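You operate a simulated robot arm through the tools that you are given. There is no shell and no other tool. Be economical: measure what you need, move in short steps, check, and stop when the job is done.

Carry out the task below with a simulated two-armed robot. There is one attempt and no reset: what you move stays moved.

JOB
Change the recorder's blue card for the yellow one and record again.
Fine: stop it first; hold the recorder while you pull; the blue card goes into the card case, lid shut.
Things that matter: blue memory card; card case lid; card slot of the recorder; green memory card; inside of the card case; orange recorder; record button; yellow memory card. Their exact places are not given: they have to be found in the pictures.

It is judged by the outcome, as a careful person would: the job done as asked, and still so three seconds after it is handed in. It fails if anything else is knocked over, pushed out of place, dropped, spilled or broken. A push-on lid holds only when it is set on centred and level and pressed home; a screw cap is set on level and turned clockwise until tight.

ROBOT AND FRAMES
Two 6-joint arms with two-finger parallel grippers on one trunk, on a base that drives. Base frame: it is fixed to the floor where the robot stands at the start and does not move with it; the origin is under the middle of the robot, x ahead of it, y to its left, z up. Lengths are in mm, angles in degrees, forces in N, time in s.
The left shoulder is at the start at [60, 187, 1197], the right one opposite. With the tool pointing down near the work surface each hand reaches from about 180 to 620 mm from the robot's upright axis, wherever it stands, measured 20 degrees to its own side. Places, roughly: card case lid [800, -100, 1000]; card slot of the recorder [500, -100, 900]; inside of the card case [700, -100, 900]; record button [500, -100, 900]. Payload 1.57 kg a hand.
The TCP of each hand is the grasp point between the finger pads, 30 mm short of the fingertips. In the tool frame z runs along the fingers and y along their closing line. The gripper opens to 110 mm. The fingers are 24 mm wide and 12 mm thick; the gripper's body (48 by 112 mm) begins 78 mm behind the TCP.
Orientation is that of the tool frame in the base frame, as a unit quaternion [w, x, y, z]. With the fingers straight down and closing along the base's y, the tool's x points along the base's -x, its y along +y and its z along -z.

CONTROLS
- The arms move only by the tool step_arm. It takes "left_series", "right_series" or both (then of equal length, played together; a hand with none holds still); each is a list of rows, each a list of 7 numbers: the shift along the base's x, y, z in mm, then the turn, a rotation vector about the base's x, y, z in degrees, then the finger opening in mm, from 0 to 110. In form: [[x, y, z, wx, wy, wz, grip], ...]. A call has 1 to 10 rows; each row is the pose to reach, as a shift and turn from the pose commanded when the call began. Rows are played at 5 a second. More than 50 mm and 8.6 degrees between two rows, or a gripper value outside its range, and nothing of the call is played. A pose out of reach is approached as far as the arm can. The call stops where the force on the tool passes 90 N (or 10 N more than at its start, if that is more) or the arm is blocked; 0.2 s more then pass. The fingers move at their own pace (about 153 mm/s each) and stop on an object; they squeeze with about 34 N. The grip force told is the motor's: it shows also when the fingers shut on nothing. Time passes only in rows, and 0.2 s behind the last, so rows that repeat a pose let the fingers close. The reply holds the time, the measured pose of the TCP, the force on the tool along the base axes, the opening and the grip force, in the units named above and with some noise, with the torque about the TCP (base axes, N m) and any sound that the robot's microphone picked up, and new pictures: "show" is both (left out), scene, wrist or none (wrist: the cameras of the hands that moved).
- Cameras (640 x 400 px; columns grow to the right, rows downward): "scene" is now at [16.3, -6.4, 1749.4]; the picture's right is [-0.02, -1.00, 0.00], its down [-0.75, 0.01, -0.66] and it looks along [0.66, -0.01, -0.75] (base axes); focal length 272 px, centre (320, 200). "left" rides on the left gripper at [70, -16, -141] in its tool frame; the picture's right is [0.23, 0.97, 0.00], its down [-0.86, 0.20, -0.48] and it looks along [-0.47, 0.11, 0.88] (tool axes); focal length 222 px, centre (320, 200). "right" rides on the right gripper at [70, 16, -141] in its tool frame; the picture's right is [-0.23, 0.97, 0.00], its down [-0.86, -0.20, -0.48] and it looks along [-0.47, -0.11, 0.88] (tool axes); focal length 222 px, centre (320, 200).
- lift_body(by): slides the trunk up (or, below 0, down) by that many mm; the arms and the scene camera ride with it, the base frame stays. It gives what a move gives, with no picture.
- drive_base(legs): drives the robot by 1 to 6 legs, each [ahead, left, turn to the left] in mm, mm and degrees, along the robot's own axes; the way and the turn of a leg run together, so that a leg with both is an arc; at most 1500 mm and 180 degrees a leg. The arms and the cameras ride along, it lands a little off, and it stops where it bumps. It gives what a move gives, and a new picture of the scene camera.
- head_to(pan, tilt): turns the head with the scene camera to pan (to the left, within 86 degrees either way) and tilt (down, from -29 to 69), counted from straight ahead of the robot. It gives what a move gives, and a new picture of the scene camera.
- point_at(camera, pixels): for up to 12 pixels [column, row] of the newest picture of that camera ("zoom" is the newest enlarged one), the place [x, y, z] in the base frame of the surface seen there, good to about 3 mm, but the place of the scene camera against the robot may be out by one fixed shift of up to 12 mm in any direction. The clock stands still meanwhile.
- enlarge(camera, box): a new picture of the part [left, top, right, bottom] of that camera's present view, enlarged. The clock stands still meanwhile.
- close_job(): hands the job in; it is judged then, once.

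Go step by step. Measure first, check grasps and placings, and put right what went wrong. The budget is 80 turns and 260 pictures, counting those below and the enlarged ones. Unless the task says otherwise, let go and move clear before handing in, and close with one line.

The tools are called as a command line: name --argument value ..., lists and objects as JSON in quotes. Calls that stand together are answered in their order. step_arm: Moves the arms, as the interface text tells. Its arguments: {"type":"object","properties":{"left_series":{"type":"array"},"right_series":{"type":"array"},"show":{"type":"string","enum":["both","scene","wrist","none"]}},"required":[]} The other tools are called the same way: lift_body (by) slides the trunk up or down; drive_base (legs) drives the base; head_to (pan, tilt) turns the head that bears the scene camera; point_at (camera, pixels) gives the place of the surface under pixels of a picture; enlarge (camera, box) takes an enlarged picture of a part of a camera's view; close_job () hands the job in.

At the start:

```text
time: 0.0
left_tcp_pos: [454.8, 160.4, 1252.5]
left_tool_rot: [0.0, 0.0, 1.0, 0.0]
left_contact_force: [0.5, -0.3, -0.2]
left_moment: [0.0, 0.03, 0.02]
left_grip_width: 109.9
left_gripper_force: 0.0
right_tcp_pos: [494.6, -221.7, 1203.2]
right_tool_rot: [0.0, 0.001, 1.0, 0.001]
right_contact_force: [0.1, 0.6, 0.1]
right_moment: [0.02, 0.02, -0.03]
right_grip_width: 110.3
right_gripper_force: 0.0
trunk travel left (down, up): [-825.0, 165.0]
robot x, y, heading: [-1.1, -1.3, 0.1]
head pan, tilt: [-1.1, 48.7]
```

scene: 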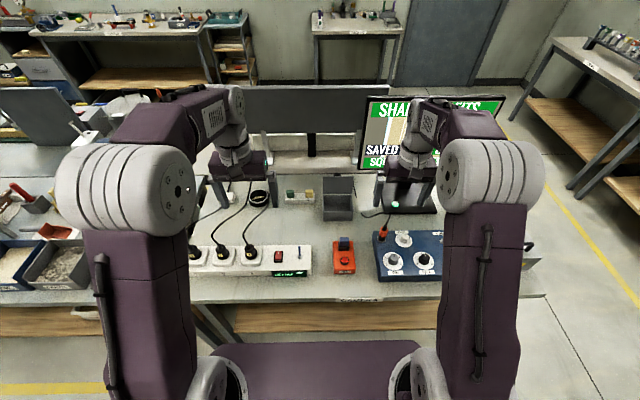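
right: 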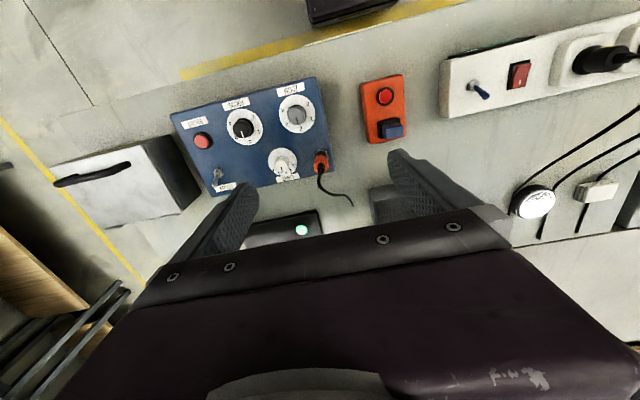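
left: 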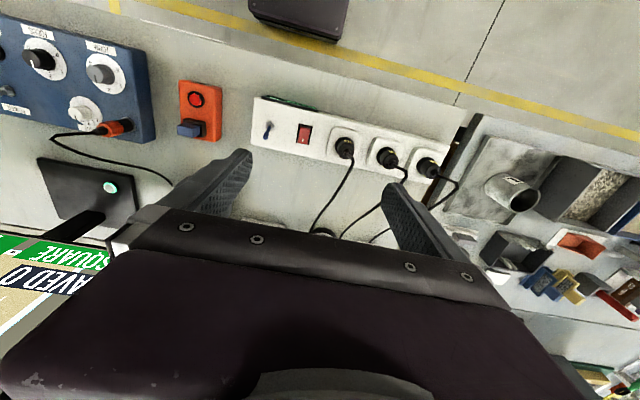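

The orange recorder is at about (344,257) in the scene, with the blue card at its far end; the card case seems to be at (338,200) and the cards at (300,197). I'll enlarge these to look closer.

enlarge --camera "scene" --box '[260, 160, 400, 290]'

enlarge --camera "right" --box '[340, 60, 440, 160]'

point_at --camera "scene" --pixels '[[344, 258], [344, 244], [338, 200], [338, 215], [290, 196], [308, 196], [345, 272], [334, 260], [355, 260], [300, 203]]'

point_at --camera "right" --pixels '[[385, 96], [390, 128], [382, 115], [367, 85], [403, 78], [370, 140], [406, 135]]'

```text
3.08 times, centred on (330, 225) of scene
```

zoom: 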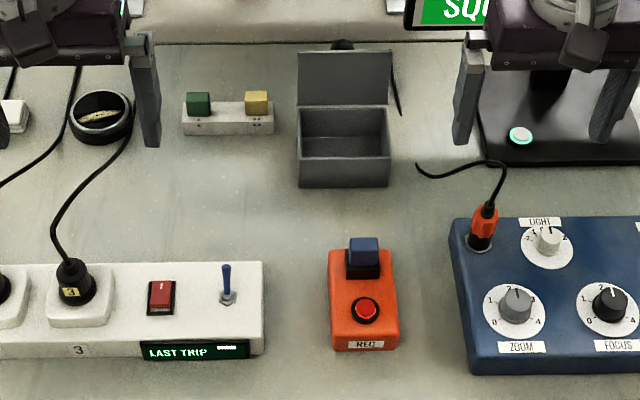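

```text
4.00 times, centred on (390, 110) of right
```

zoom: 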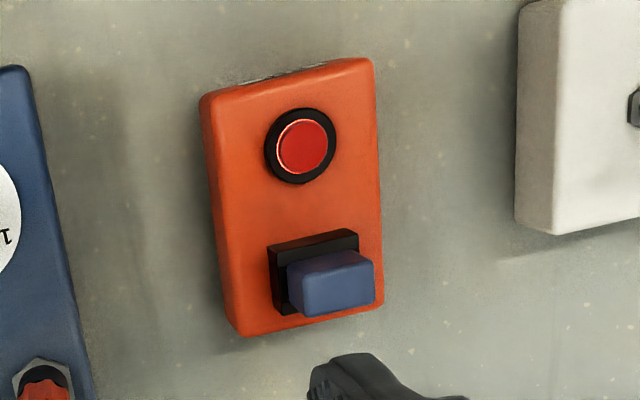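

```text
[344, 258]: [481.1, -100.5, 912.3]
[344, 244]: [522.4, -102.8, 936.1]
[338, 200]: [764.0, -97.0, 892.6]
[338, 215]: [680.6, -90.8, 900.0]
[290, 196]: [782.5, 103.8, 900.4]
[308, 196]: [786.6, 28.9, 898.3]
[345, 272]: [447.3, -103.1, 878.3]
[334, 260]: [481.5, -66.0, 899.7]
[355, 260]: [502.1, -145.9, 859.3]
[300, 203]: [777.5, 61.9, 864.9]
```

```text
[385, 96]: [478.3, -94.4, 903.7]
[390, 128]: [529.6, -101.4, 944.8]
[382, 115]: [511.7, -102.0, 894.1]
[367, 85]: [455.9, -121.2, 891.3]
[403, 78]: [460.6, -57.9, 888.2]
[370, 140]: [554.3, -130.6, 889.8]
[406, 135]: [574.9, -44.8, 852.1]
```

The orange recorder is at about (500,-97), with the card standing up in its slot and the lit button near x=479. The case and the yellow card at x≈690–790 need a drive later. I'll close the right fingers and move above the button for a closer look, and measure the table edge.

point_at --camera "scene" --pixels '[[300, 299], [300, 304], [370, 298], [320, 340], [320, 320], [320, 355], [257, 192], [420, 185], [430, 110], [310, 120]]'

step_arm --right_series '[[0, 30, -40, 0, 0, 0, 60], [0, 60, -80, 0, 0, 0, 20], [-5, 90, -120, 0, 0, 0, 0], [-10, 120, -160, 0, 0, 0, 0], [-15, 125, -200, 0, 0, 0, 0], [-15, 125, -200, 0, 0, 0, 0]]'

```text
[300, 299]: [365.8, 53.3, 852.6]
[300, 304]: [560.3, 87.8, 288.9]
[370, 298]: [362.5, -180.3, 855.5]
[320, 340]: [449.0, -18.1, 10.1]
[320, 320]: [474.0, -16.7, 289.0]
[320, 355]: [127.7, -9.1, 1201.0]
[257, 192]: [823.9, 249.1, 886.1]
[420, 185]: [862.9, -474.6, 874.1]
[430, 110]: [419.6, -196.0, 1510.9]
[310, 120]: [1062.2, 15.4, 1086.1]
```

```text
refused: row 3 steps farther than a row can; nothing moved
```

Row 3 was over the 50 mm limit. The table's front edge is at x≈363. I'll resend with shorter steps.

step_arm --right_series '[[0, 28, -38, 0, 0, 0, 60], [-2, 56, -76, 0, 0, 0, 20], [-5, 84, -114, 0, 0, 0, 0], [-10, 110, -152, 0, 0, 0, 0], [-15, 125, -190, 0, 0, 0, 0], [-15, 125, -200, 0, 0, 0, 0]]'

```text
time: 1.4
left_tcp_pos: [455.8, 159.6, 1253.4]
left_tool_rot: [0.0, 0.0, 1.0, 0.0]
left_contact_force: [-0.2, -0.3, -0.4]
left_moment: [0.01, -0.01, -0.02]
left_grip_width: 110.0
left_gripper_force: 0.0
right_tcp_pos: [479.2, -95.5, 1002.8]
right_tool_rot: [0.0, 0.0, 1.0, 0.0]
right_contact_force: [0.9, 0.0, 0.3]
right_moment: [-0.02, -0.04, -0.01]
right_grip_width: 0.0
right_gripper_force: 21.6
trunk travel left (down, up): [-825.0, 165.0]
robot x, y, heading: [3.0, 1.5, 0.0]
head pan, tilt: [-1.1, 48.7]
```

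scene: 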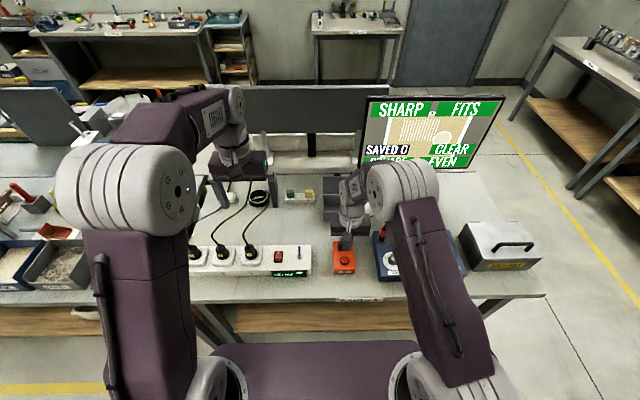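
right: 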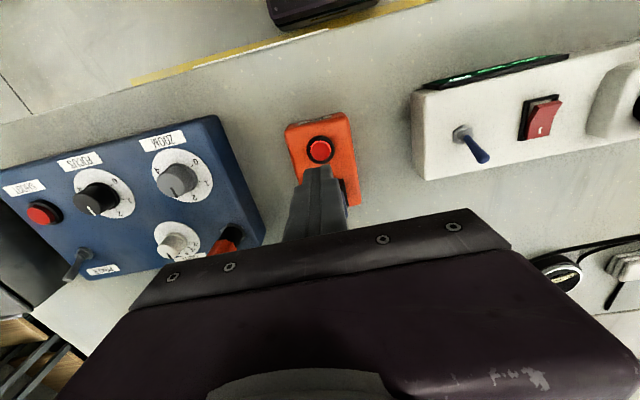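

enlarge --camera "right" --box '[270, 100, 370, 220]'

point_at --camera "right" --pixels '[[320, 150], [312, 150], [328, 150], [320, 142], [320, 134], [300, 135], [342, 130], [350, 170], [288, 140], [294, 170], [340, 116], [350, 200]]'

```text
3.33 times, centred on (320, 160) of right
```

zoom: 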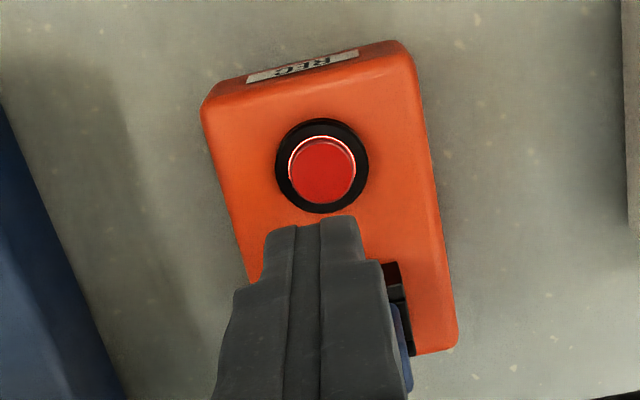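

```text
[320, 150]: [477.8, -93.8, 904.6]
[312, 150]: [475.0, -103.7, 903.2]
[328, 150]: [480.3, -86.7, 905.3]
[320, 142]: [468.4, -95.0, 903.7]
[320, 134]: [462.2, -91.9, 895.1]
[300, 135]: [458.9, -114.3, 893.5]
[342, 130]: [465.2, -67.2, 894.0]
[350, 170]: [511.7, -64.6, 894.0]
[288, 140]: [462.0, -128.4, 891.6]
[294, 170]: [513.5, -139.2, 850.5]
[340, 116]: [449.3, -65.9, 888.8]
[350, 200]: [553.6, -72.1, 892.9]
```

The button centre is at about (477.5,-95), top z≈904. I'll go down to just above it and then press in small steps.

step_arm --right_series '[[-1, 0, -40, 0, 0, 0, 0], [-1, 0, -60, 0, 0, 0, 0], [-1, 0, -66, 0, 0, 0, 0], [-1, 0, -68, 0, 0, 0, 0], [-1, 0, -70, 0, 0, 0, 0]]' --show "wrist"

```text
time: 2.6
left_tcp_pos: [455.1, 160.2, 1252.4]
left_tool_rot: [0.0, 0.001, 1.0, 0.0]
left_contact_force: [0.5, 0.0, -1.0]
left_moment: [0.03, 0.02, 0.02]
left_grip_width: 110.0
left_gripper_force: 0.0
right_tcp_pos: [478.2, -95.9, 932.3]
right_tool_rot: [0.0, 0.0, 1.0, -0.001]
right_contact_force: [-0.2, -0.6, -0.1]
right_moment: [0.0, 0.03, 0.0]
right_grip_width: 0.0
right_gripper_force: 21.4
trunk travel left (down, up): [-825.0, 165.0]
robot x, y, heading: [-1.4, -3.7, -0.2]
head pan, tilt: [-1.1, 48.7]
```

right: 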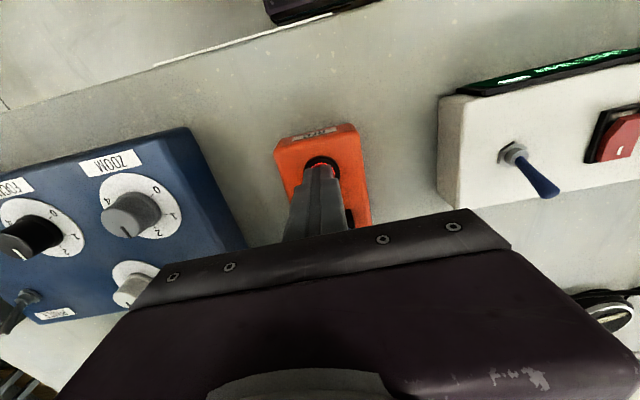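

No contact yet at tip z≈902. I'll keep going down in small steps.

step_arm --right_series '[[0, 0, -1, 0, 0, 0, 0], [0, 0, -2, 0, 0, 0, 0], [0, 0, -3, 0, 0, 0, 0]]' --show "none"

```text
time: 3.4
left_tcp_pos: [455.9, 160.5, 1253.0]
left_tool_rot: [0.0, -0.001, 1.0, 0.0]
left_contact_force: [1.0, 0.3, -0.5]
left_moment: [0.03, 0.01, 0.0]
left_grip_width: 110.0
left_gripper_force: 0.1
right_tcp_pos: [477.1, -96.2, 929.6]
right_tool_rot: [0.0, -0.001, 1.0, 0.0]
right_contact_force: [-0.3, -0.5, 1.5]
right_moment: [-0.02, 0.02, 0.03]
right_grip_width: 0.0
right_gripper_force: 20.8
trunk travel left (down, up): [-825.0, 165.0]
robot x, y, heading: [2.0, 1.0, 0.2]
head pan, tilt: [-1.1, 48.7]
heard: click
```

A click was heard with light force. I'll retract and check the lamp.

step_arm --right_series '[[0, 0, 30, 0, 0, 0, 0], [0, -20, 70, 0, 0, 0, 0], [0, -60, 90, 0, 0, 0, 0], [0, -105, 100, 0, 0, 0, 40], [0, -145, 110, 0, 0, 0, 70]]' --show "none"

enlarge --camera "scene" --box '[310, 210, 390, 290]'

enlarge --camera "right" --box '[340, 60, 500, 220]'

```text
time: 4.6
left_tcp_pos: [455.0, 159.0, 1253.6]
left_tool_rot: [0.001, 0.0, 1.0, 0.001]
left_contact_force: [-0.5, -0.4, 0.6]
left_moment: [0.02, 0.0, 0.0]
left_grip_width: 109.8
left_gripper_force: 0.1
right_tcp_pos: [479.5, -242.9, 1037.6]
right_tool_rot: [0.0, -0.001, 1.0, 0.001]
right_contact_force: [0.0, -0.4, 0.9]
right_moment: [0.01, 0.03, 0.01]
right_grip_width: 70.2
right_gripper_force: 0.0
trunk travel left (down, up): [-825.0, 165.0]
robot x, y, heading: [1.5, -3.8, 0.2]
head pan, tilt: [-1.1, 48.7]
```

```text
5.00 times, centred on (350, 250) of scene
```

zoom: 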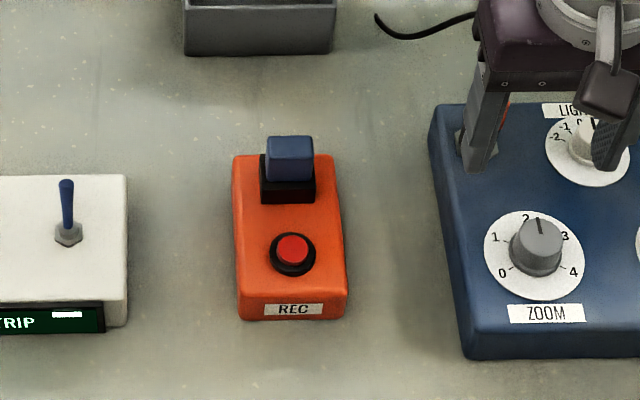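

```text
2.50 times, centred on (420, 140) of right
```

zoom: 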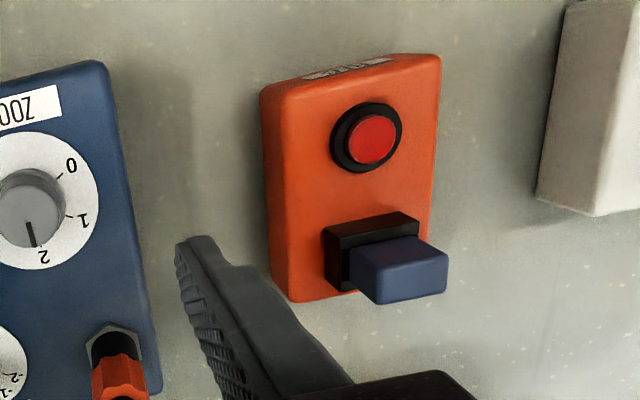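

The bright rim around the button is gone, so recording has stopped. Next I'll measure the card and slot.

point_at --camera "zoom" --pixels '[[384, 297], [443, 290], [445, 258], [400, 270], [412, 247], [360, 262], [330, 240], [410, 220], [338, 280], [270, 100], [435, 80], [293, 295]]'

point_at --camera "scene" --pixels '[[346, 241], [342, 240], [350, 240], [346, 239], [346, 244], [346, 248], [346, 237], [356, 248], [340, 242], [352, 242]]'

```text
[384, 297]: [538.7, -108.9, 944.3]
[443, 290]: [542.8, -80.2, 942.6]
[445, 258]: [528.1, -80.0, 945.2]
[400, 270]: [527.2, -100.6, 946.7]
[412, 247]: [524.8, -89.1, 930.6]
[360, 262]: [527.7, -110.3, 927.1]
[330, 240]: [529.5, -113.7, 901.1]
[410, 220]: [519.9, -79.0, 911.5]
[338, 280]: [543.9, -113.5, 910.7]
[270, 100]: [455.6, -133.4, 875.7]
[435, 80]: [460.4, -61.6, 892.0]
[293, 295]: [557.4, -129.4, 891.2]
```

```text
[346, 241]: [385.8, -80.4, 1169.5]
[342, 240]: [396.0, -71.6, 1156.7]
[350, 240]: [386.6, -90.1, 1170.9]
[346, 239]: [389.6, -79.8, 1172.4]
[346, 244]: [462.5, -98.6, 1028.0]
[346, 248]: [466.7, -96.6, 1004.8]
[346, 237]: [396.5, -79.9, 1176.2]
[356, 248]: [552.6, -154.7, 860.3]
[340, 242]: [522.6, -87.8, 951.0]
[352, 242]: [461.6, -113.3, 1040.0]
```

The card spans x 525–543, y -80…-110 with its top at 945. The housing top is 911 and the recorder is 67 mm wide. I'll bring the left hand, pitched 35° forward, over the recorder's front end, with the right hand moved aside.

step_arm --left_series '[[0, -10, -45, 0, -4, 0, 100], [0, -20, -90, 0, -8, 0, 100], [0, -45, -130, 0, -12, 0, 92], [0, -75, -165, 0, -16, 0, 92], [0, -110, -195, 0, -20, 0, 92], [0, -145, -220, 0, -24, 0, 92], [0, -180, -240, 0, -28, 0, 92], [2, -220, -255, 0, -32, 0, 92], [6, -256, -270, 0, -35, 0, 92], [6, -256, -270, 0, -35, 0, 92]]' --right_series '[[0, -20, 20, 0, 0, 0, 70], [0, -40, 40, 0, 0, 0, 70], [0, -60, 50, 0, 0, 0, 70], [0, -80, 60, 0, 0, 0, 70], [0, -100, 70, 0, 0, 0, 70], [0, -100, 80, 0, 0, 0, 70], [0, -100, 90, 0, 0, 0, 70], [0, -100, 100, 0, 0, 0, 70], [0, -100, 100, 0, 0, 0, 70], [0, -100, 100, 0, 0, 0, 70]]'

```text
time: 6.8
left_tcp_pos: [460.1, -94.7, 983.6]
left_tool_rot: [0.301, 0.0, 0.954, -0.001]
left_contact_force: [0.8, -0.8, 0.1]
left_moment: [0.0, -0.01, -0.01]
left_grip_width: 91.9
left_gripper_force: 0.1
right_tcp_pos: [478.7, -341.2, 1140.2]
right_tool_rot: [0.0, 0.0, 1.0, 0.001]
right_contact_force: [-0.1, -0.6, 0.7]
right_moment: [0.02, 0.01, 0.01]
right_grip_width: 69.9
right_gripper_force: 0.1
trunk travel left (down, up): [-825.0, 165.0]
robot x, y, heading: [-0.0, -1.3, 0.0]
head pan, tilt: [-1.1, 48.7]
```

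scene: 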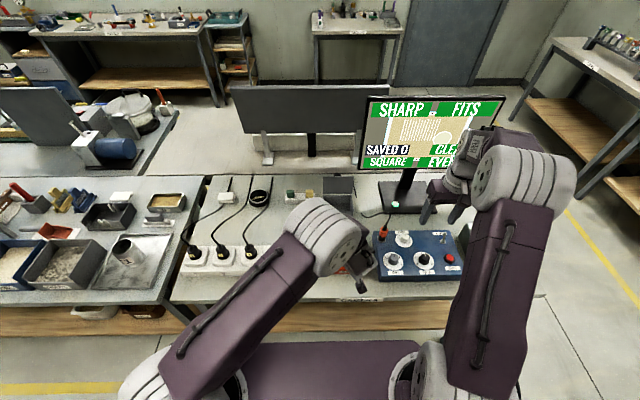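
right: 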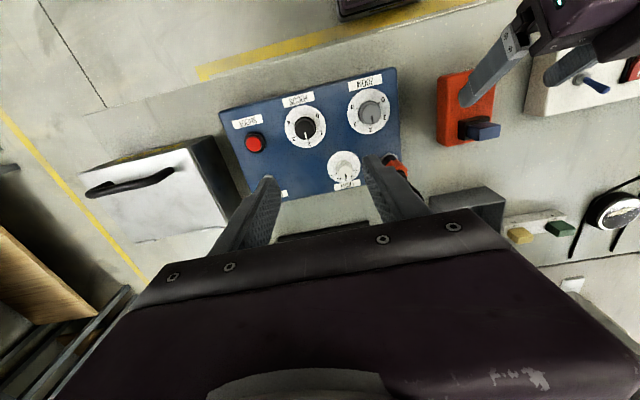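
left: 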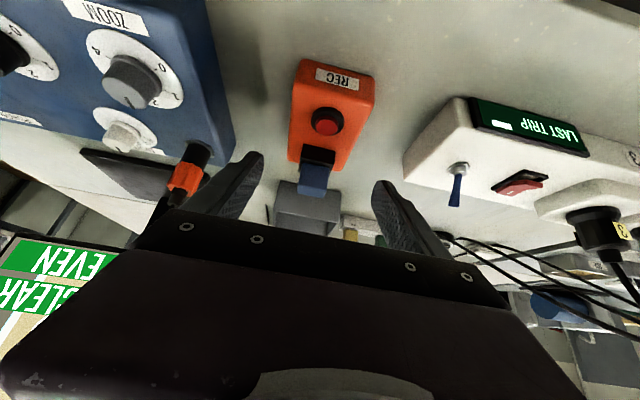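

The left hand is in place above the recorder, aligned. I'll lower it to grip height, and check where its elbow is relative to the right arm's future path.

point_at --camera "scene" --pixels '[[325, 235], [350, 230], [310, 205], [350, 265], [365, 280], [250, 290]]'

point_at --camera "left" --pixels '[[327, 120], [300, 75], [370, 80], [293, 140], [348, 155]]'

step_arm --left_series '[[1, -1, -40, 0, 0, 0, 92], [2, -2, -70, 0, 0, 0, 92], [2, -2, -90, 0, 0, 0, 92], [2, -2, -97, 0, 0, 0, 92], [2, -2, -97, 0, 0, 0, 92]]'

```text
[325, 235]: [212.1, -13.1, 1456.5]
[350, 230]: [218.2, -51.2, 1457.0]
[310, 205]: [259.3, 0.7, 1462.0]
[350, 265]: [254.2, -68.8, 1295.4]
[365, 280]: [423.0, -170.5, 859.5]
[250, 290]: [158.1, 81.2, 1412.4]
```

```text
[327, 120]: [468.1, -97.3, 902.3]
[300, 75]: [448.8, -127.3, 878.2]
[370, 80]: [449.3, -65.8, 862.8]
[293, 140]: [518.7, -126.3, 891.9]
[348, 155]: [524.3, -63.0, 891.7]
```

```text
time: 8.0
left_tcp_pos: [462.9, -98.0, 886.7]
left_tool_rot: [0.301, 0.0, 0.954, -0.001]
left_contact_force: [0.0, -0.2, -1.3]
left_moment: [-0.03, -0.04, 0.01]
left_grip_width: 92.0
left_gripper_force: 0.1
right_tcp_pos: [478.3, -341.9, 1141.1]
right_tool_rot: [0.0, 0.0, 1.0, 0.0]
right_contact_force: [0.5, -0.4, -0.8]
right_moment: [-0.02, -0.03, 0.01]
right_grip_width: 69.9
right_gripper_force: 0.0
trunk travel left (down, up): [-825.0, 165.0]
robot x, y, heading: [-1.1, -4.4, 0.1]
head pan, tilt: [-1.1, 48.7]
```

scene: 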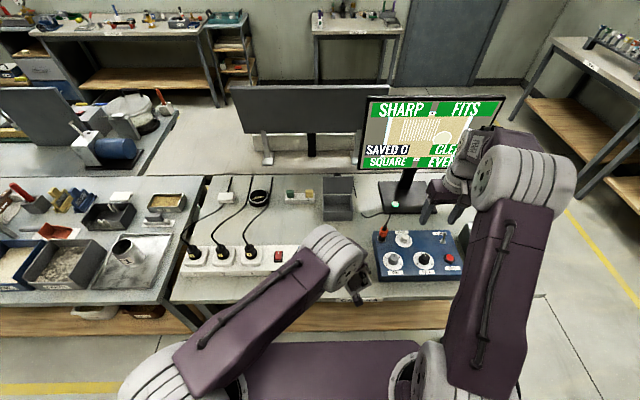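
left: 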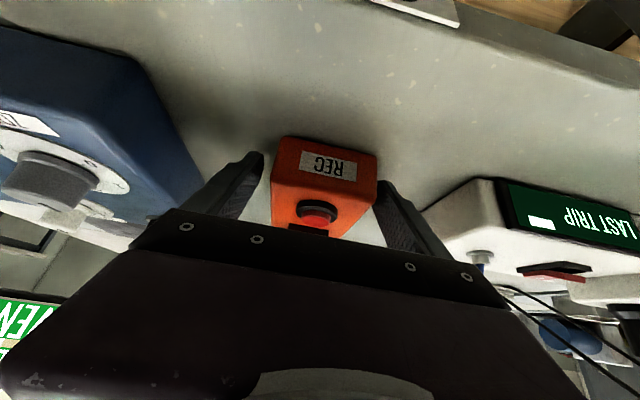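

The fingers straddle the recorder and are centred at y≈-98. I'll close the left hand and bring the right hand above the card at the same time.

step_arm --left_series '[[0, 1, 0, 0, 0, 0, 66], [0, 1, 0, 0, 0, 0, 60], [0, 1, 0, 0, 0, 0, 60], [0, 1, 0, 0, 0, 0, 60], [0, 1, 0, 0, 0, 0, 60], [0, 1, 0, 0, 0, 0, 60]]' --right_series '[[10, 40, 0, 0, 0, 0, 60], [20, 80, 0, 0, 0, 0, 56], [30, 120, 0, 0, 0, 0, 56], [40, 160, 0, 0, 0, 0, 56], [50, 205, 0, 0, 0, 0, 56], [55, 246, -10, 0, 0, 0, 56]]'

```text
time: 9.4
left_tcp_pos: [462.0, -96.0, 885.7]
left_tool_rot: [0.301, 0.001, 0.954, -0.001]
left_contact_force: [-0.1, -0.2, 1.8]
left_moment: [0.16, -0.23, -0.14]
left_grip_width: 74.8
left_gripper_force: 33.8
right_tcp_pos: [532.6, -94.0, 1128.6]
right_tool_rot: [0.0, 0.001, 1.0, -0.001]
right_contact_force: [-0.2, -0.3, 0.7]
right_moment: [0.0, 0.03, -0.02]
right_grip_width: 55.9
right_gripper_force: 0.0
trunk travel left (down, up): [-825.0, 165.0]
robot x, y, heading: [0.0, 1.0, -0.0]
head pan, tilt: [-1.1, 48.7]
```

scene: 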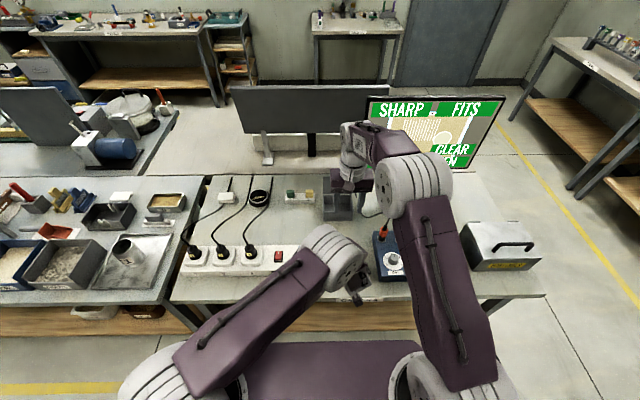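
right: 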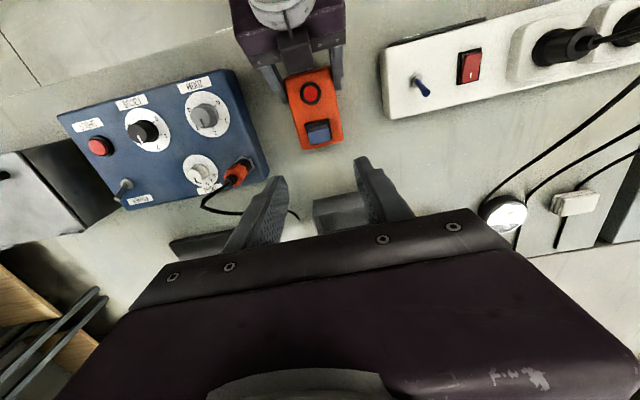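
left: 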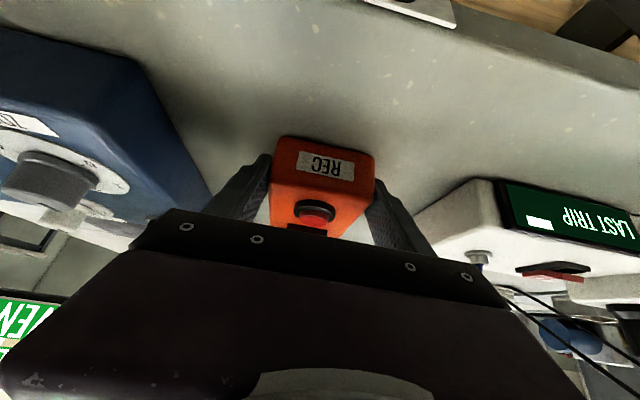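

The left hand grips the recorder at 74.8 mm, 34 N. I'll measure the card again from the right wrist.

enlarge --camera "right" --box '[270, 70, 360, 160]'

point_at --camera "right" --pixels '[[319, 137], [311, 138], [328, 136], [318, 129], [320, 143], [308, 131], [311, 92], [320, 150]]'

```text
4.44 times, centred on (315, 115) of right
```

zoom: 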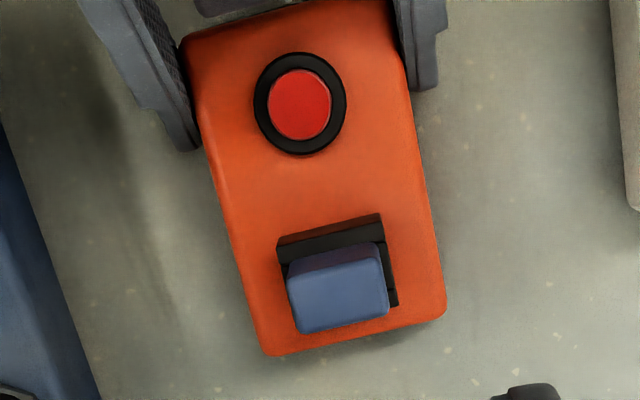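

```text
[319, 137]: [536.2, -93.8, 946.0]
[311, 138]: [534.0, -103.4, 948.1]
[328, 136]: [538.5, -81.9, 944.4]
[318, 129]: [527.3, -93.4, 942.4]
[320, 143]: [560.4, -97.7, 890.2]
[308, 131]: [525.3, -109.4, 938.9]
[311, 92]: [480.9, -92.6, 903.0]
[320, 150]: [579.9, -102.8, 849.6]
```

The card centre is at (534,-95). I'll lower the right hand to TCP z≈944, with the tips just above the housing.

step_arm --right_series '[[1, -1, -45, 0, 0, 0, 56], [1, -1, -90, 0, 0, 0, 56], [1, -1, -135, 0, 0, 0, 56], [1, -1, -165, 0, 0, 0, 56], [1, -1, -180, 0, 0, 0, 56], [1, -1, -184, 0, 0, 0, 56]]'

```text
time: 10.8
left_tcp_pos: [461.5, -95.6, 887.0]
left_tool_rot: [0.3, 0.0, 0.954, 0.0]
left_contact_force: [-1.1, 0.7, 3.9]
left_moment: [0.22, -0.01, 0.13]
left_grip_width: 74.7
left_gripper_force: 34.0
right_tcp_pos: [535.7, -97.5, 945.6]
right_tool_rot: [0.0, 0.0, 1.0, 0.0]
right_contact_force: [-0.5, 0.5, 0.1]
right_moment: [0.01, 0.01, 0.0]
right_grip_width: 55.8
right_gripper_force: 0.0
trunk travel left (down, up): [-825.0, 165.0]
robot x, y, heading: [2.1, 0.6, 0.0]
head pan, tilt: [-1.1, 48.7]
```

scene: 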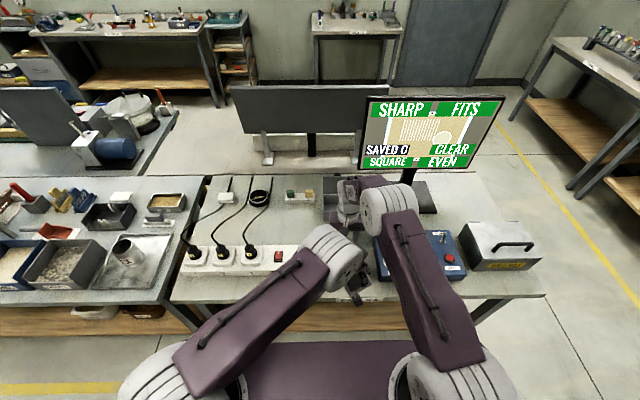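
right: 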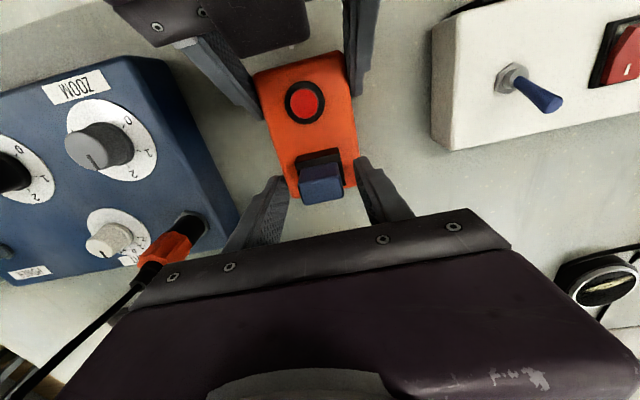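

The card lies between the fingertips. I'll close on it.

step_arm --right_series '[[0, 1, -1, 0, 0, 0, 36], [0, 1, -1, 0, 0, 0, 26], [0, 1, -1, 0, 0, 0, 22], [0, 1, -1, 0, 0, 0, 22]]' --show "wrist"

```text
time: 11.8
left_tcp_pos: [462.2, -95.8, 886.0]
left_tool_rot: [0.301, 0.0, 0.954, 0.0]
left_contact_force: [-0.5, 2.9, 1.8]
left_moment: [0.17, 0.04, 0.22]
left_grip_width: 74.8
left_gripper_force: 33.9
right_tcp_pos: [534.0, -96.0, 945.3]
right_tool_rot: [-0.001, 0.001, 1.0, 0.0]
right_contact_force: [1.3, -3.2, 1.0]
right_moment: [-0.07, -0.01, 0.02]
right_grip_width: 30.6
right_gripper_force: 34.5
trunk travel left (down, up): [-825.0, 165.0]
robot x, y, heading: [1.8, 3.1, 0.1]
head pan, tilt: [-1.1, 48.7]
```

right: 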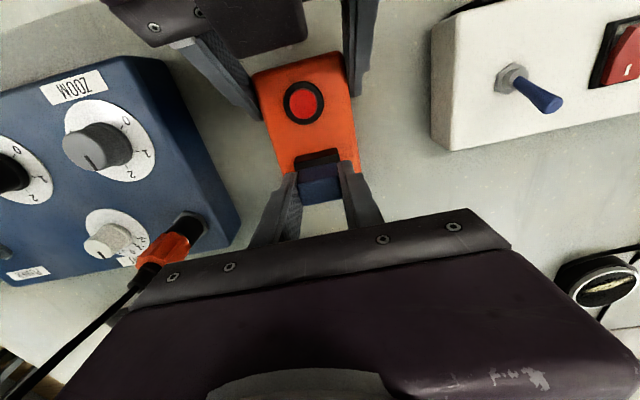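

The card is gripped at 30.6 mm. I'll pull it straight up.

step_arm --right_series '[[0, 0, 3, 0, 0, 0, 22], [0, 0, 6, 0, 0, 0, 22], [0, 0, 10, 0, 0, 0, 22], [0, 0, 15, 0, 0, 0, 22], [0, 0, 22, 0, 0, 0, 22], [0, 0, 32, 0, 0, 0, 22], [0, 0, 50, 0, 0, 0, 22], [0, 0, 80, 0, 0, 0, 22]]'

```text
time: 13.6
left_tcp_pos: [463.1, -96.3, 887.4]
left_tool_rot: [0.3, 0.0, 0.954, 0.0]
left_contact_force: [1.3, -0.7, 5.2]
left_moment: [0.24, 0.18, -0.05]
left_grip_width: 74.9
left_gripper_force: 34.0
right_tcp_pos: [534.3, -97.3, 1025.3]
right_tool_rot: [-0.001, 0.0, 1.0, 0.001]
right_contact_force: [-0.8, -0.3, 0.8]
right_moment: [-0.01, 0.02, 0.0]
right_grip_width: 30.4
right_gripper_force: 34.1
trunk travel left (down, up): [-825.0, 165.0]
robot x, y, heading: [-0.4, 0.8, 0.1]
head pan, tilt: [-1.1, 48.7]
```

scene: 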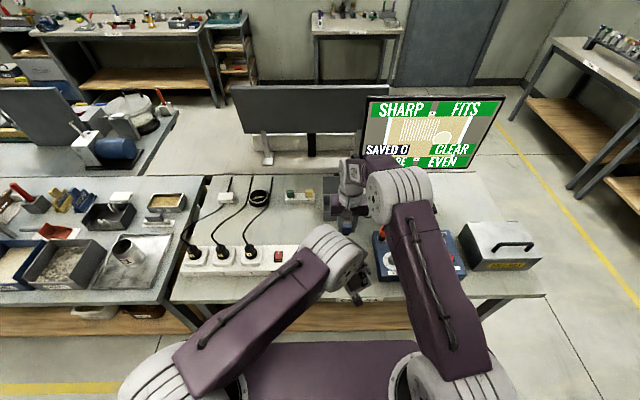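
right: 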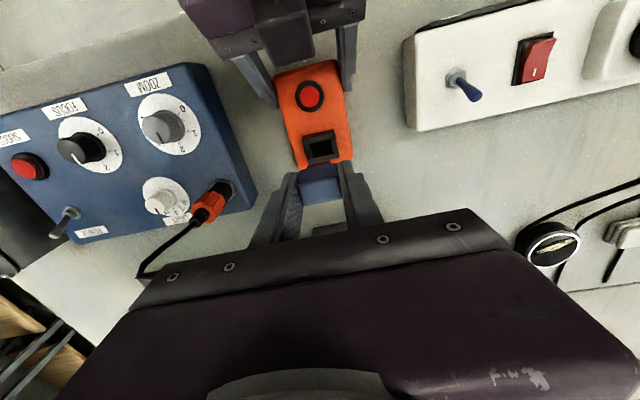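

The card is out and the slot is visible at (322,150). I'll record the slot's place, then open the left hand and retract it.

enlarge --camera "right" --box '[290, 120, 360, 180]'

point_at --camera "right" --pixels '[[306, 136], [335, 132], [305, 150], [343, 155], [322, 150], [323, 134], [311, 94]]'

step_arm --left_series '[[0, 0, 0, 0, 0, 0, 90], [0, 0, 0, 0, 0, 0, 92], [-5, 0, 30, 0, 0, 0, 92], [-15, 10, 75, 0, 0, 0, 92], [-20, 50, 100, 0, 4, 0, 92], [-20, 95, 120, 0, 8, 0, 92], [-20, 140, 140, 0, 12, 0, 92], [-20, 185, 160, 0, 18, 0, 92], [-20, 230, 180, 0, 24, 0, 92], [-20, 255, 210, 0, 30, 0, 92]]' --right_series '[[0, 0, 0, 0, 0, 0, 22], [0, 0, 0, 0, 0, 0, 22], [0, 0, 20, 0, 0, 0, 22], [0, 0, 40, 0, 0, 0, 22], [0, 0, 60, 0, 0, 0, 22], [0, 0, 70, 0, 0, 0, 22], [0, 0, 70, 0, 0, 0, 22], [0, 0, 70, 0, 0, 0, 22], [0, 0, 70, 0, 0, 0, 22], [0, 0, 70, 0, 0, 0, 22]]'

```text
6.67 times, centred on (325, 150) of right
```

zoom: 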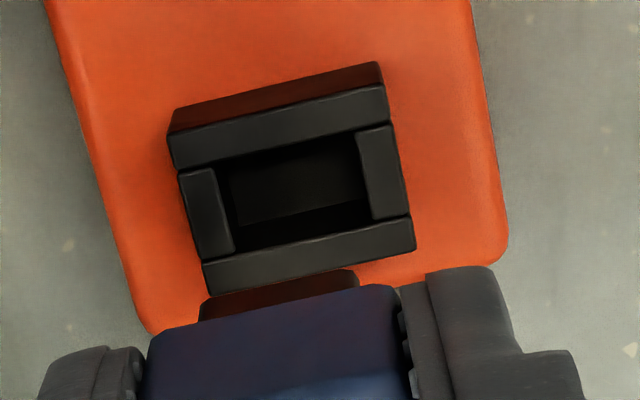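

```text
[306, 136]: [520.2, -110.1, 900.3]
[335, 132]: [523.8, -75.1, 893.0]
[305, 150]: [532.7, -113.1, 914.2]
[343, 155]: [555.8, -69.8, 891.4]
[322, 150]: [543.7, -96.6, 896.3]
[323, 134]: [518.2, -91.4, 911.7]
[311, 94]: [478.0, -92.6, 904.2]
```

```text
time: 15.8
left_tcp_pos: [443.1, 158.7, 1096.8]
left_tool_rot: [0.044, 0.0, 0.999, -0.001]
left_contact_force: [0.9, -0.3, 0.7]
left_moment: [0.0, -0.02, -0.03]
left_grip_width: 92.0
left_gripper_force: 0.0
right_tcp_pos: [533.5, -96.1, 1093.3]
right_tool_rot: [0.0, -0.001, 1.0, 0.0]
right_contact_force: [-0.7, -0.7, -0.3]
right_moment: [0.0, -0.01, -0.02]
right_grip_width: 30.2
right_gripper_force: 34.0
trunk travel left (down, up): [-825.0, 165.0]
robot x, y, heading: [-0.0, -2.5, -0.0]
head pan, tilt: [-1.1, 48.7]
```

scene: 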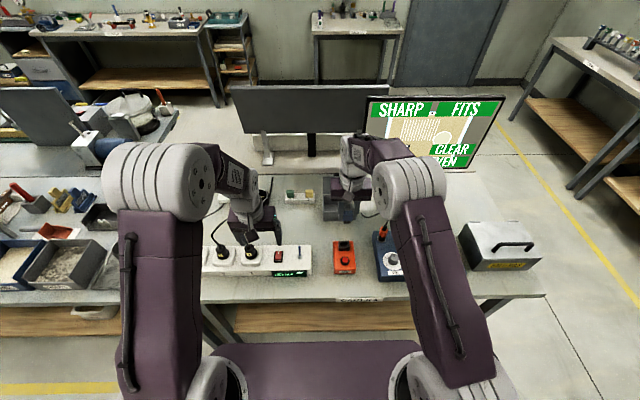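
right: 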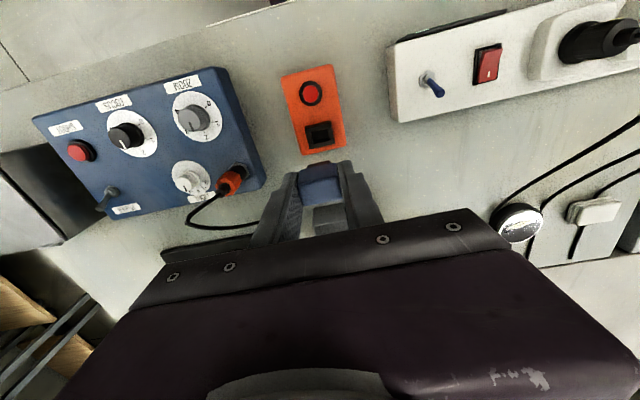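
left: 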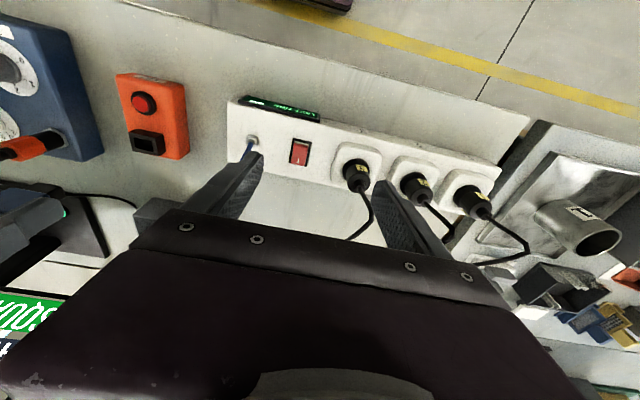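

The slot centre is at about (533,-95), and the gripper's card pose at the pull was TCP (534,-96,945). Next I'll drive forward carefully so the case and rack come within reach.

drive_base --legs '[[130, 0, 0]]'

```text
time: 17.1
left_tcp_pos: [573.1, 157.0, 1096.4]
left_tool_rot: [0.044, 0.001, 0.999, 0.001]
left_contact_force: [-0.1, -0.2, -0.9]
left_moment: [-0.02, 0.02, 0.0]
left_grip_width: 92.3
left_gripper_force: 0.0
right_tcp_pos: [664.2, -96.0, 1094.6]
right_tool_rot: [0.001, 0.0, 1.0, 0.0]
right_contact_force: [-0.1, 0.7, 0.0]
right_moment: [0.05, -0.02, 0.0]
right_grip_width: 30.3
right_gripper_force: 34.3
trunk travel left (down, up): [-825.0, 165.0]
robot x, y, heading: [133.5, 1.4, -0.2]
head pan, tilt: [-1.1, 48.7]
```

scene: 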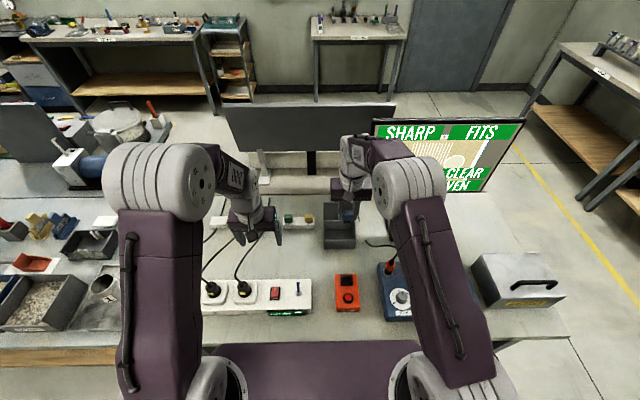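

That went without a bump. I'll drive another 90 mm.

drive_base --legs '[[90, 0, 0]]'

enlarge --camera "scene" --box '[260, 180, 400, 280]'

enlarge --camera "right" --box '[220, 100, 420, 260]'

```text
time: 18.2
left_tcp_pos: [662.2, 155.9, 1097.1]
left_tool_rot: [0.045, 0.002, 0.999, 0.0]
left_contact_force: [-0.3, 0.2, -0.2]
left_moment: [-0.03, 0.01, 0.03]
left_grip_width: 92.2
left_gripper_force: 0.1
right_tcp_pos: [751.5, -99.0, 1094.9]
right_tool_rot: [0.001, 0.002, 1.0, 0.001]
right_contact_force: [-0.3, -0.3, -0.1]
right_moment: [0.01, 0.02, -0.01]
right_grip_width: 30.3
right_gripper_force: 34.3
trunk travel left (down, up): [-825.0, 165.0]
robot x, y, heading: [221.7, 0.8, -0.2]
head pan, tilt: [-1.1, 48.7]
```

scene: 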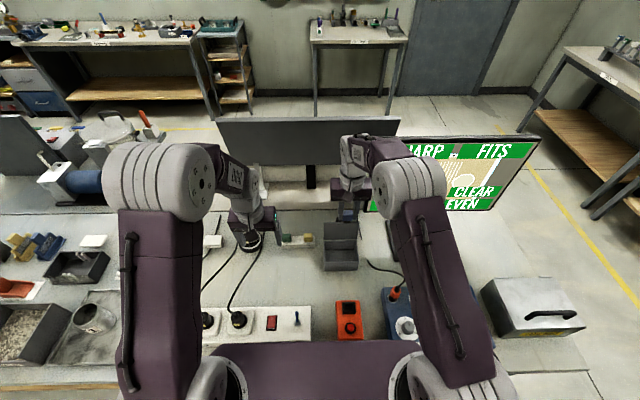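

```text
4.00 times, centred on (330, 230) of scene
```

zoom: 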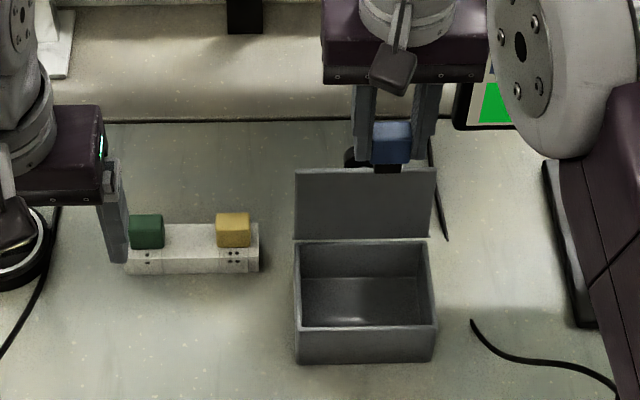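

```text
2.50 times, centred on (320, 180) of right
```

zoom: 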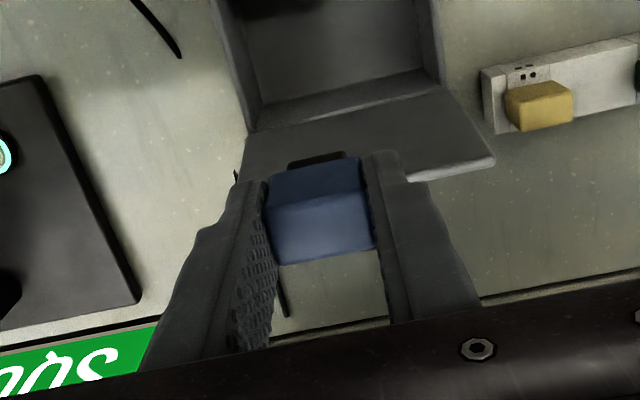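

Everything is visible now. I'll measure the case, its lid and the yellow card from the right wrist zoom.

point_at --camera "zoom" --pixels '[[255, 128], [440, 85], [490, 160], [265, 105], [340, 60], [235, 80], [430, 40], [400, 165], [540, 95], [510, 105], [570, 100], [540, 118]]'

point_at --camera "scene" --pixels '[[341, 264], [336, 269], [367, 269], [336, 242], [367, 242], [334, 224], [369, 224], [350, 232], [350, 255], [318, 235], [318, 240], [297, 240]]'

```text
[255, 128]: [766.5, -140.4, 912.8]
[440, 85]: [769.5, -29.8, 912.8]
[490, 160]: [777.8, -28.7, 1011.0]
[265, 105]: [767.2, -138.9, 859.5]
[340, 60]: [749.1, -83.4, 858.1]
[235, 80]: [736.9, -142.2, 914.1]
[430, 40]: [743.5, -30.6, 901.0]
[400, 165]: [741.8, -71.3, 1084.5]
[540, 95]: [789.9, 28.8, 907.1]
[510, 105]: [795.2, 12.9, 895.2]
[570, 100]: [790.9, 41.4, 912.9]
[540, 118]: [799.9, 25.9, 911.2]
```

```text
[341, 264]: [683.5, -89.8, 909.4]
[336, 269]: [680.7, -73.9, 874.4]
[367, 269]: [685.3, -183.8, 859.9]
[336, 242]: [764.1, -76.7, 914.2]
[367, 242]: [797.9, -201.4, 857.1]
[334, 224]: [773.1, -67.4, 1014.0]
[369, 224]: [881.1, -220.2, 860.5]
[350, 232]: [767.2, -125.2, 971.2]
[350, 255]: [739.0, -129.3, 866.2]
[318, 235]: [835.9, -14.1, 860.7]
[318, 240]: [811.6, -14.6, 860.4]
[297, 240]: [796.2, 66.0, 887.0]
```

The case spans x 682–769, y -142…-30, with its rim at 913 and floor at 859. The lid stands up at x≈772. I'll move above (715,-86) and lower the blue card inside.

step_arm --right_series '[[-20, 7, 0, 0, 0, 0, 22], [-37, 13, 0, 0, 0, 0, 22], [-37, 13, -45, 0, 0, 0, 22], [-37, 13, -90, 0, 0, 0, 22], [-37, 13, -130, 0, 0, 0, 22], [-37, 13, -160, 0, 0, 0, 22], [-37, 13, -175, 0, 0, 0, 22]]'

```text
time: 19.8
left_tcp_pos: [665.6, 156.1, 1096.3]
left_tool_rot: [0.044, 0.001, 0.999, 0.0]
left_contact_force: [-1.0, -0.2, -0.7]
left_moment: [-0.02, -0.02, -0.04]
left_grip_width: 92.1
left_gripper_force: 0.0
right_tcp_pos: [716.7, -86.7, 917.1]
right_tool_rot: [-0.001, 0.002, 1.0, 0.0]
right_contact_force: [0.1, 0.8, -0.3]
right_moment: [-0.02, -0.02, 0.01]
right_grip_width: 30.4
right_gripper_force: 33.7
trunk travel left (down, up): [-825.0, 165.0]
robot x, y, heading: [219.8, -0.9, -0.1]
head pan, tilt: [-1.1, 48.7]
```

scene: 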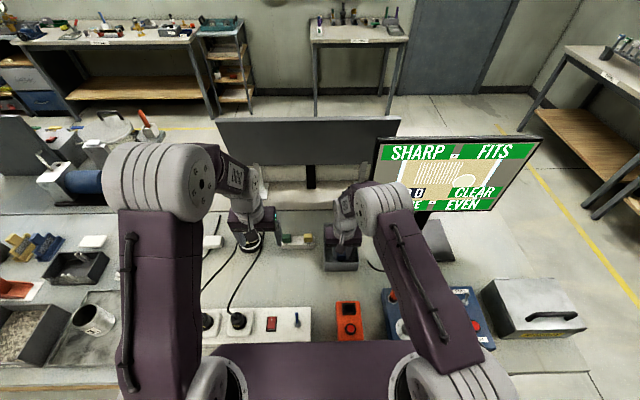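
right: 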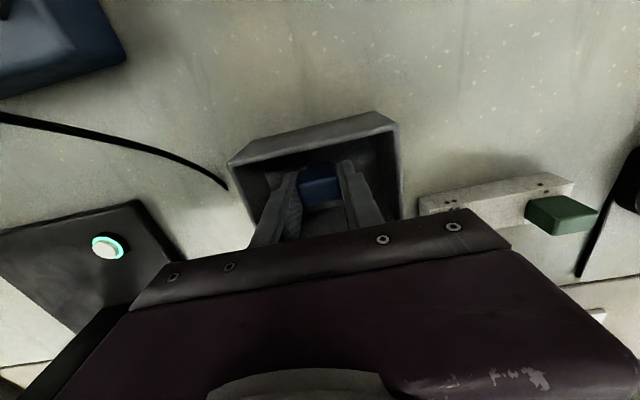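

The card is inside the case walls. I'll lower it in small steps until it touches.

step_arm --right_series '[[0, 0, -4, 0, 0, 0, 22], [0, 0, -8, 0, 0, 0, 22], [0, 0, -11, 0, 0, 0, 22], [0, 0, -14, 0, 0, 0, 22]]' --show "none"

```text
time: 20.8
left_tcp_pos: [664.3, 156.3, 1096.1]
left_tool_rot: [0.045, 0.002, 0.999, 0.0]
left_contact_force: [-0.6, 0.3, 0.0]
left_moment: [0.03, -0.04, -0.01]
left_grip_width: 92.0
left_gripper_force: 0.1
right_tcp_pos: [718.6, -85.4, 905.2]
right_tool_rot: [0.002, 0.002, 1.0, -0.001]
right_contact_force: [0.2, -0.1, 7.7]
right_moment: [-0.06, -0.02, 0.0]
right_grip_width: 30.0
right_gripper_force: 33.9
trunk travel left (down, up): [-825.0, 165.0]
robot x, y, heading: [221.9, -1.8, -0.3]
head pan, tilt: [-1.1, 48.7]
```

It touches the floor of the case (7.7 N). I'll release and rise.

step_arm --right_series '[[0, 0, 1, 0, 0, 0, 36], [0, 0, 1, 0, 0, 0, 48], [0, 0, 1, 0, 0, 0, 48], [0, 0, 20, 0, 0, 0, 48], [0, 0, 60, 0, 0, 0, 48], [0, 0, 105, 0, 0, 0, 48], [0, 0, 150, 0, 0, 0, 48], [-20, 0, 190, 0, 0, 0, 48], [-50, 0, 210, 0, 0, 0, 48]]'

enlarge --camera "right" --box '[220, 80, 460, 240]'

```text
time: 22.8
left_tcp_pos: [665.3, 156.6, 1095.7]
left_tool_rot: [0.044, 0.002, 0.999, -0.001]
left_contact_force: [-0.9, -0.6, -0.2]
left_moment: [-0.05, -0.02, 0.0]
left_grip_width: 92.1
left_gripper_force: 0.1
right_tcp_pos: [667.3, -83.9, 1116.9]
right_tool_rot: [0.001, 0.003, 1.0, 0.0]
right_contact_force: [-0.5, -0.1, -0.8]
right_moment: [0.0, -0.05, 0.01]
right_grip_width: 48.0
right_gripper_force: 0.1
trunk travel left (down, up): [-825.0, 165.0]
robot x, y, heading: [224.3, 0.5, -0.4]
head pan, tilt: [-1.1, 48.7]
```

scene: 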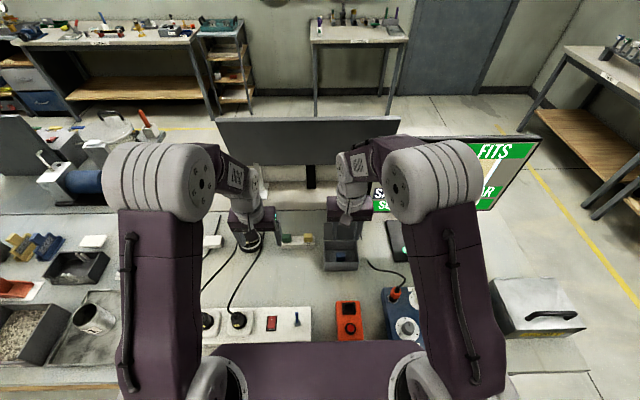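
right: 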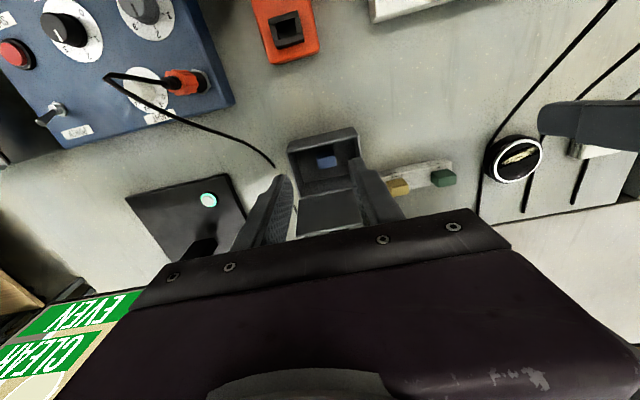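

```text
2.50 times, centred on (340, 160) of right
```

zoom: 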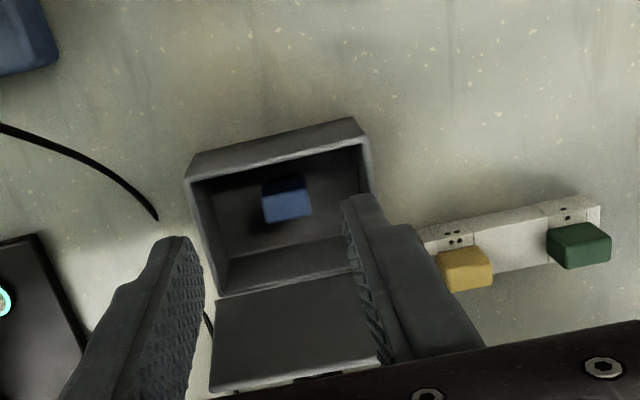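

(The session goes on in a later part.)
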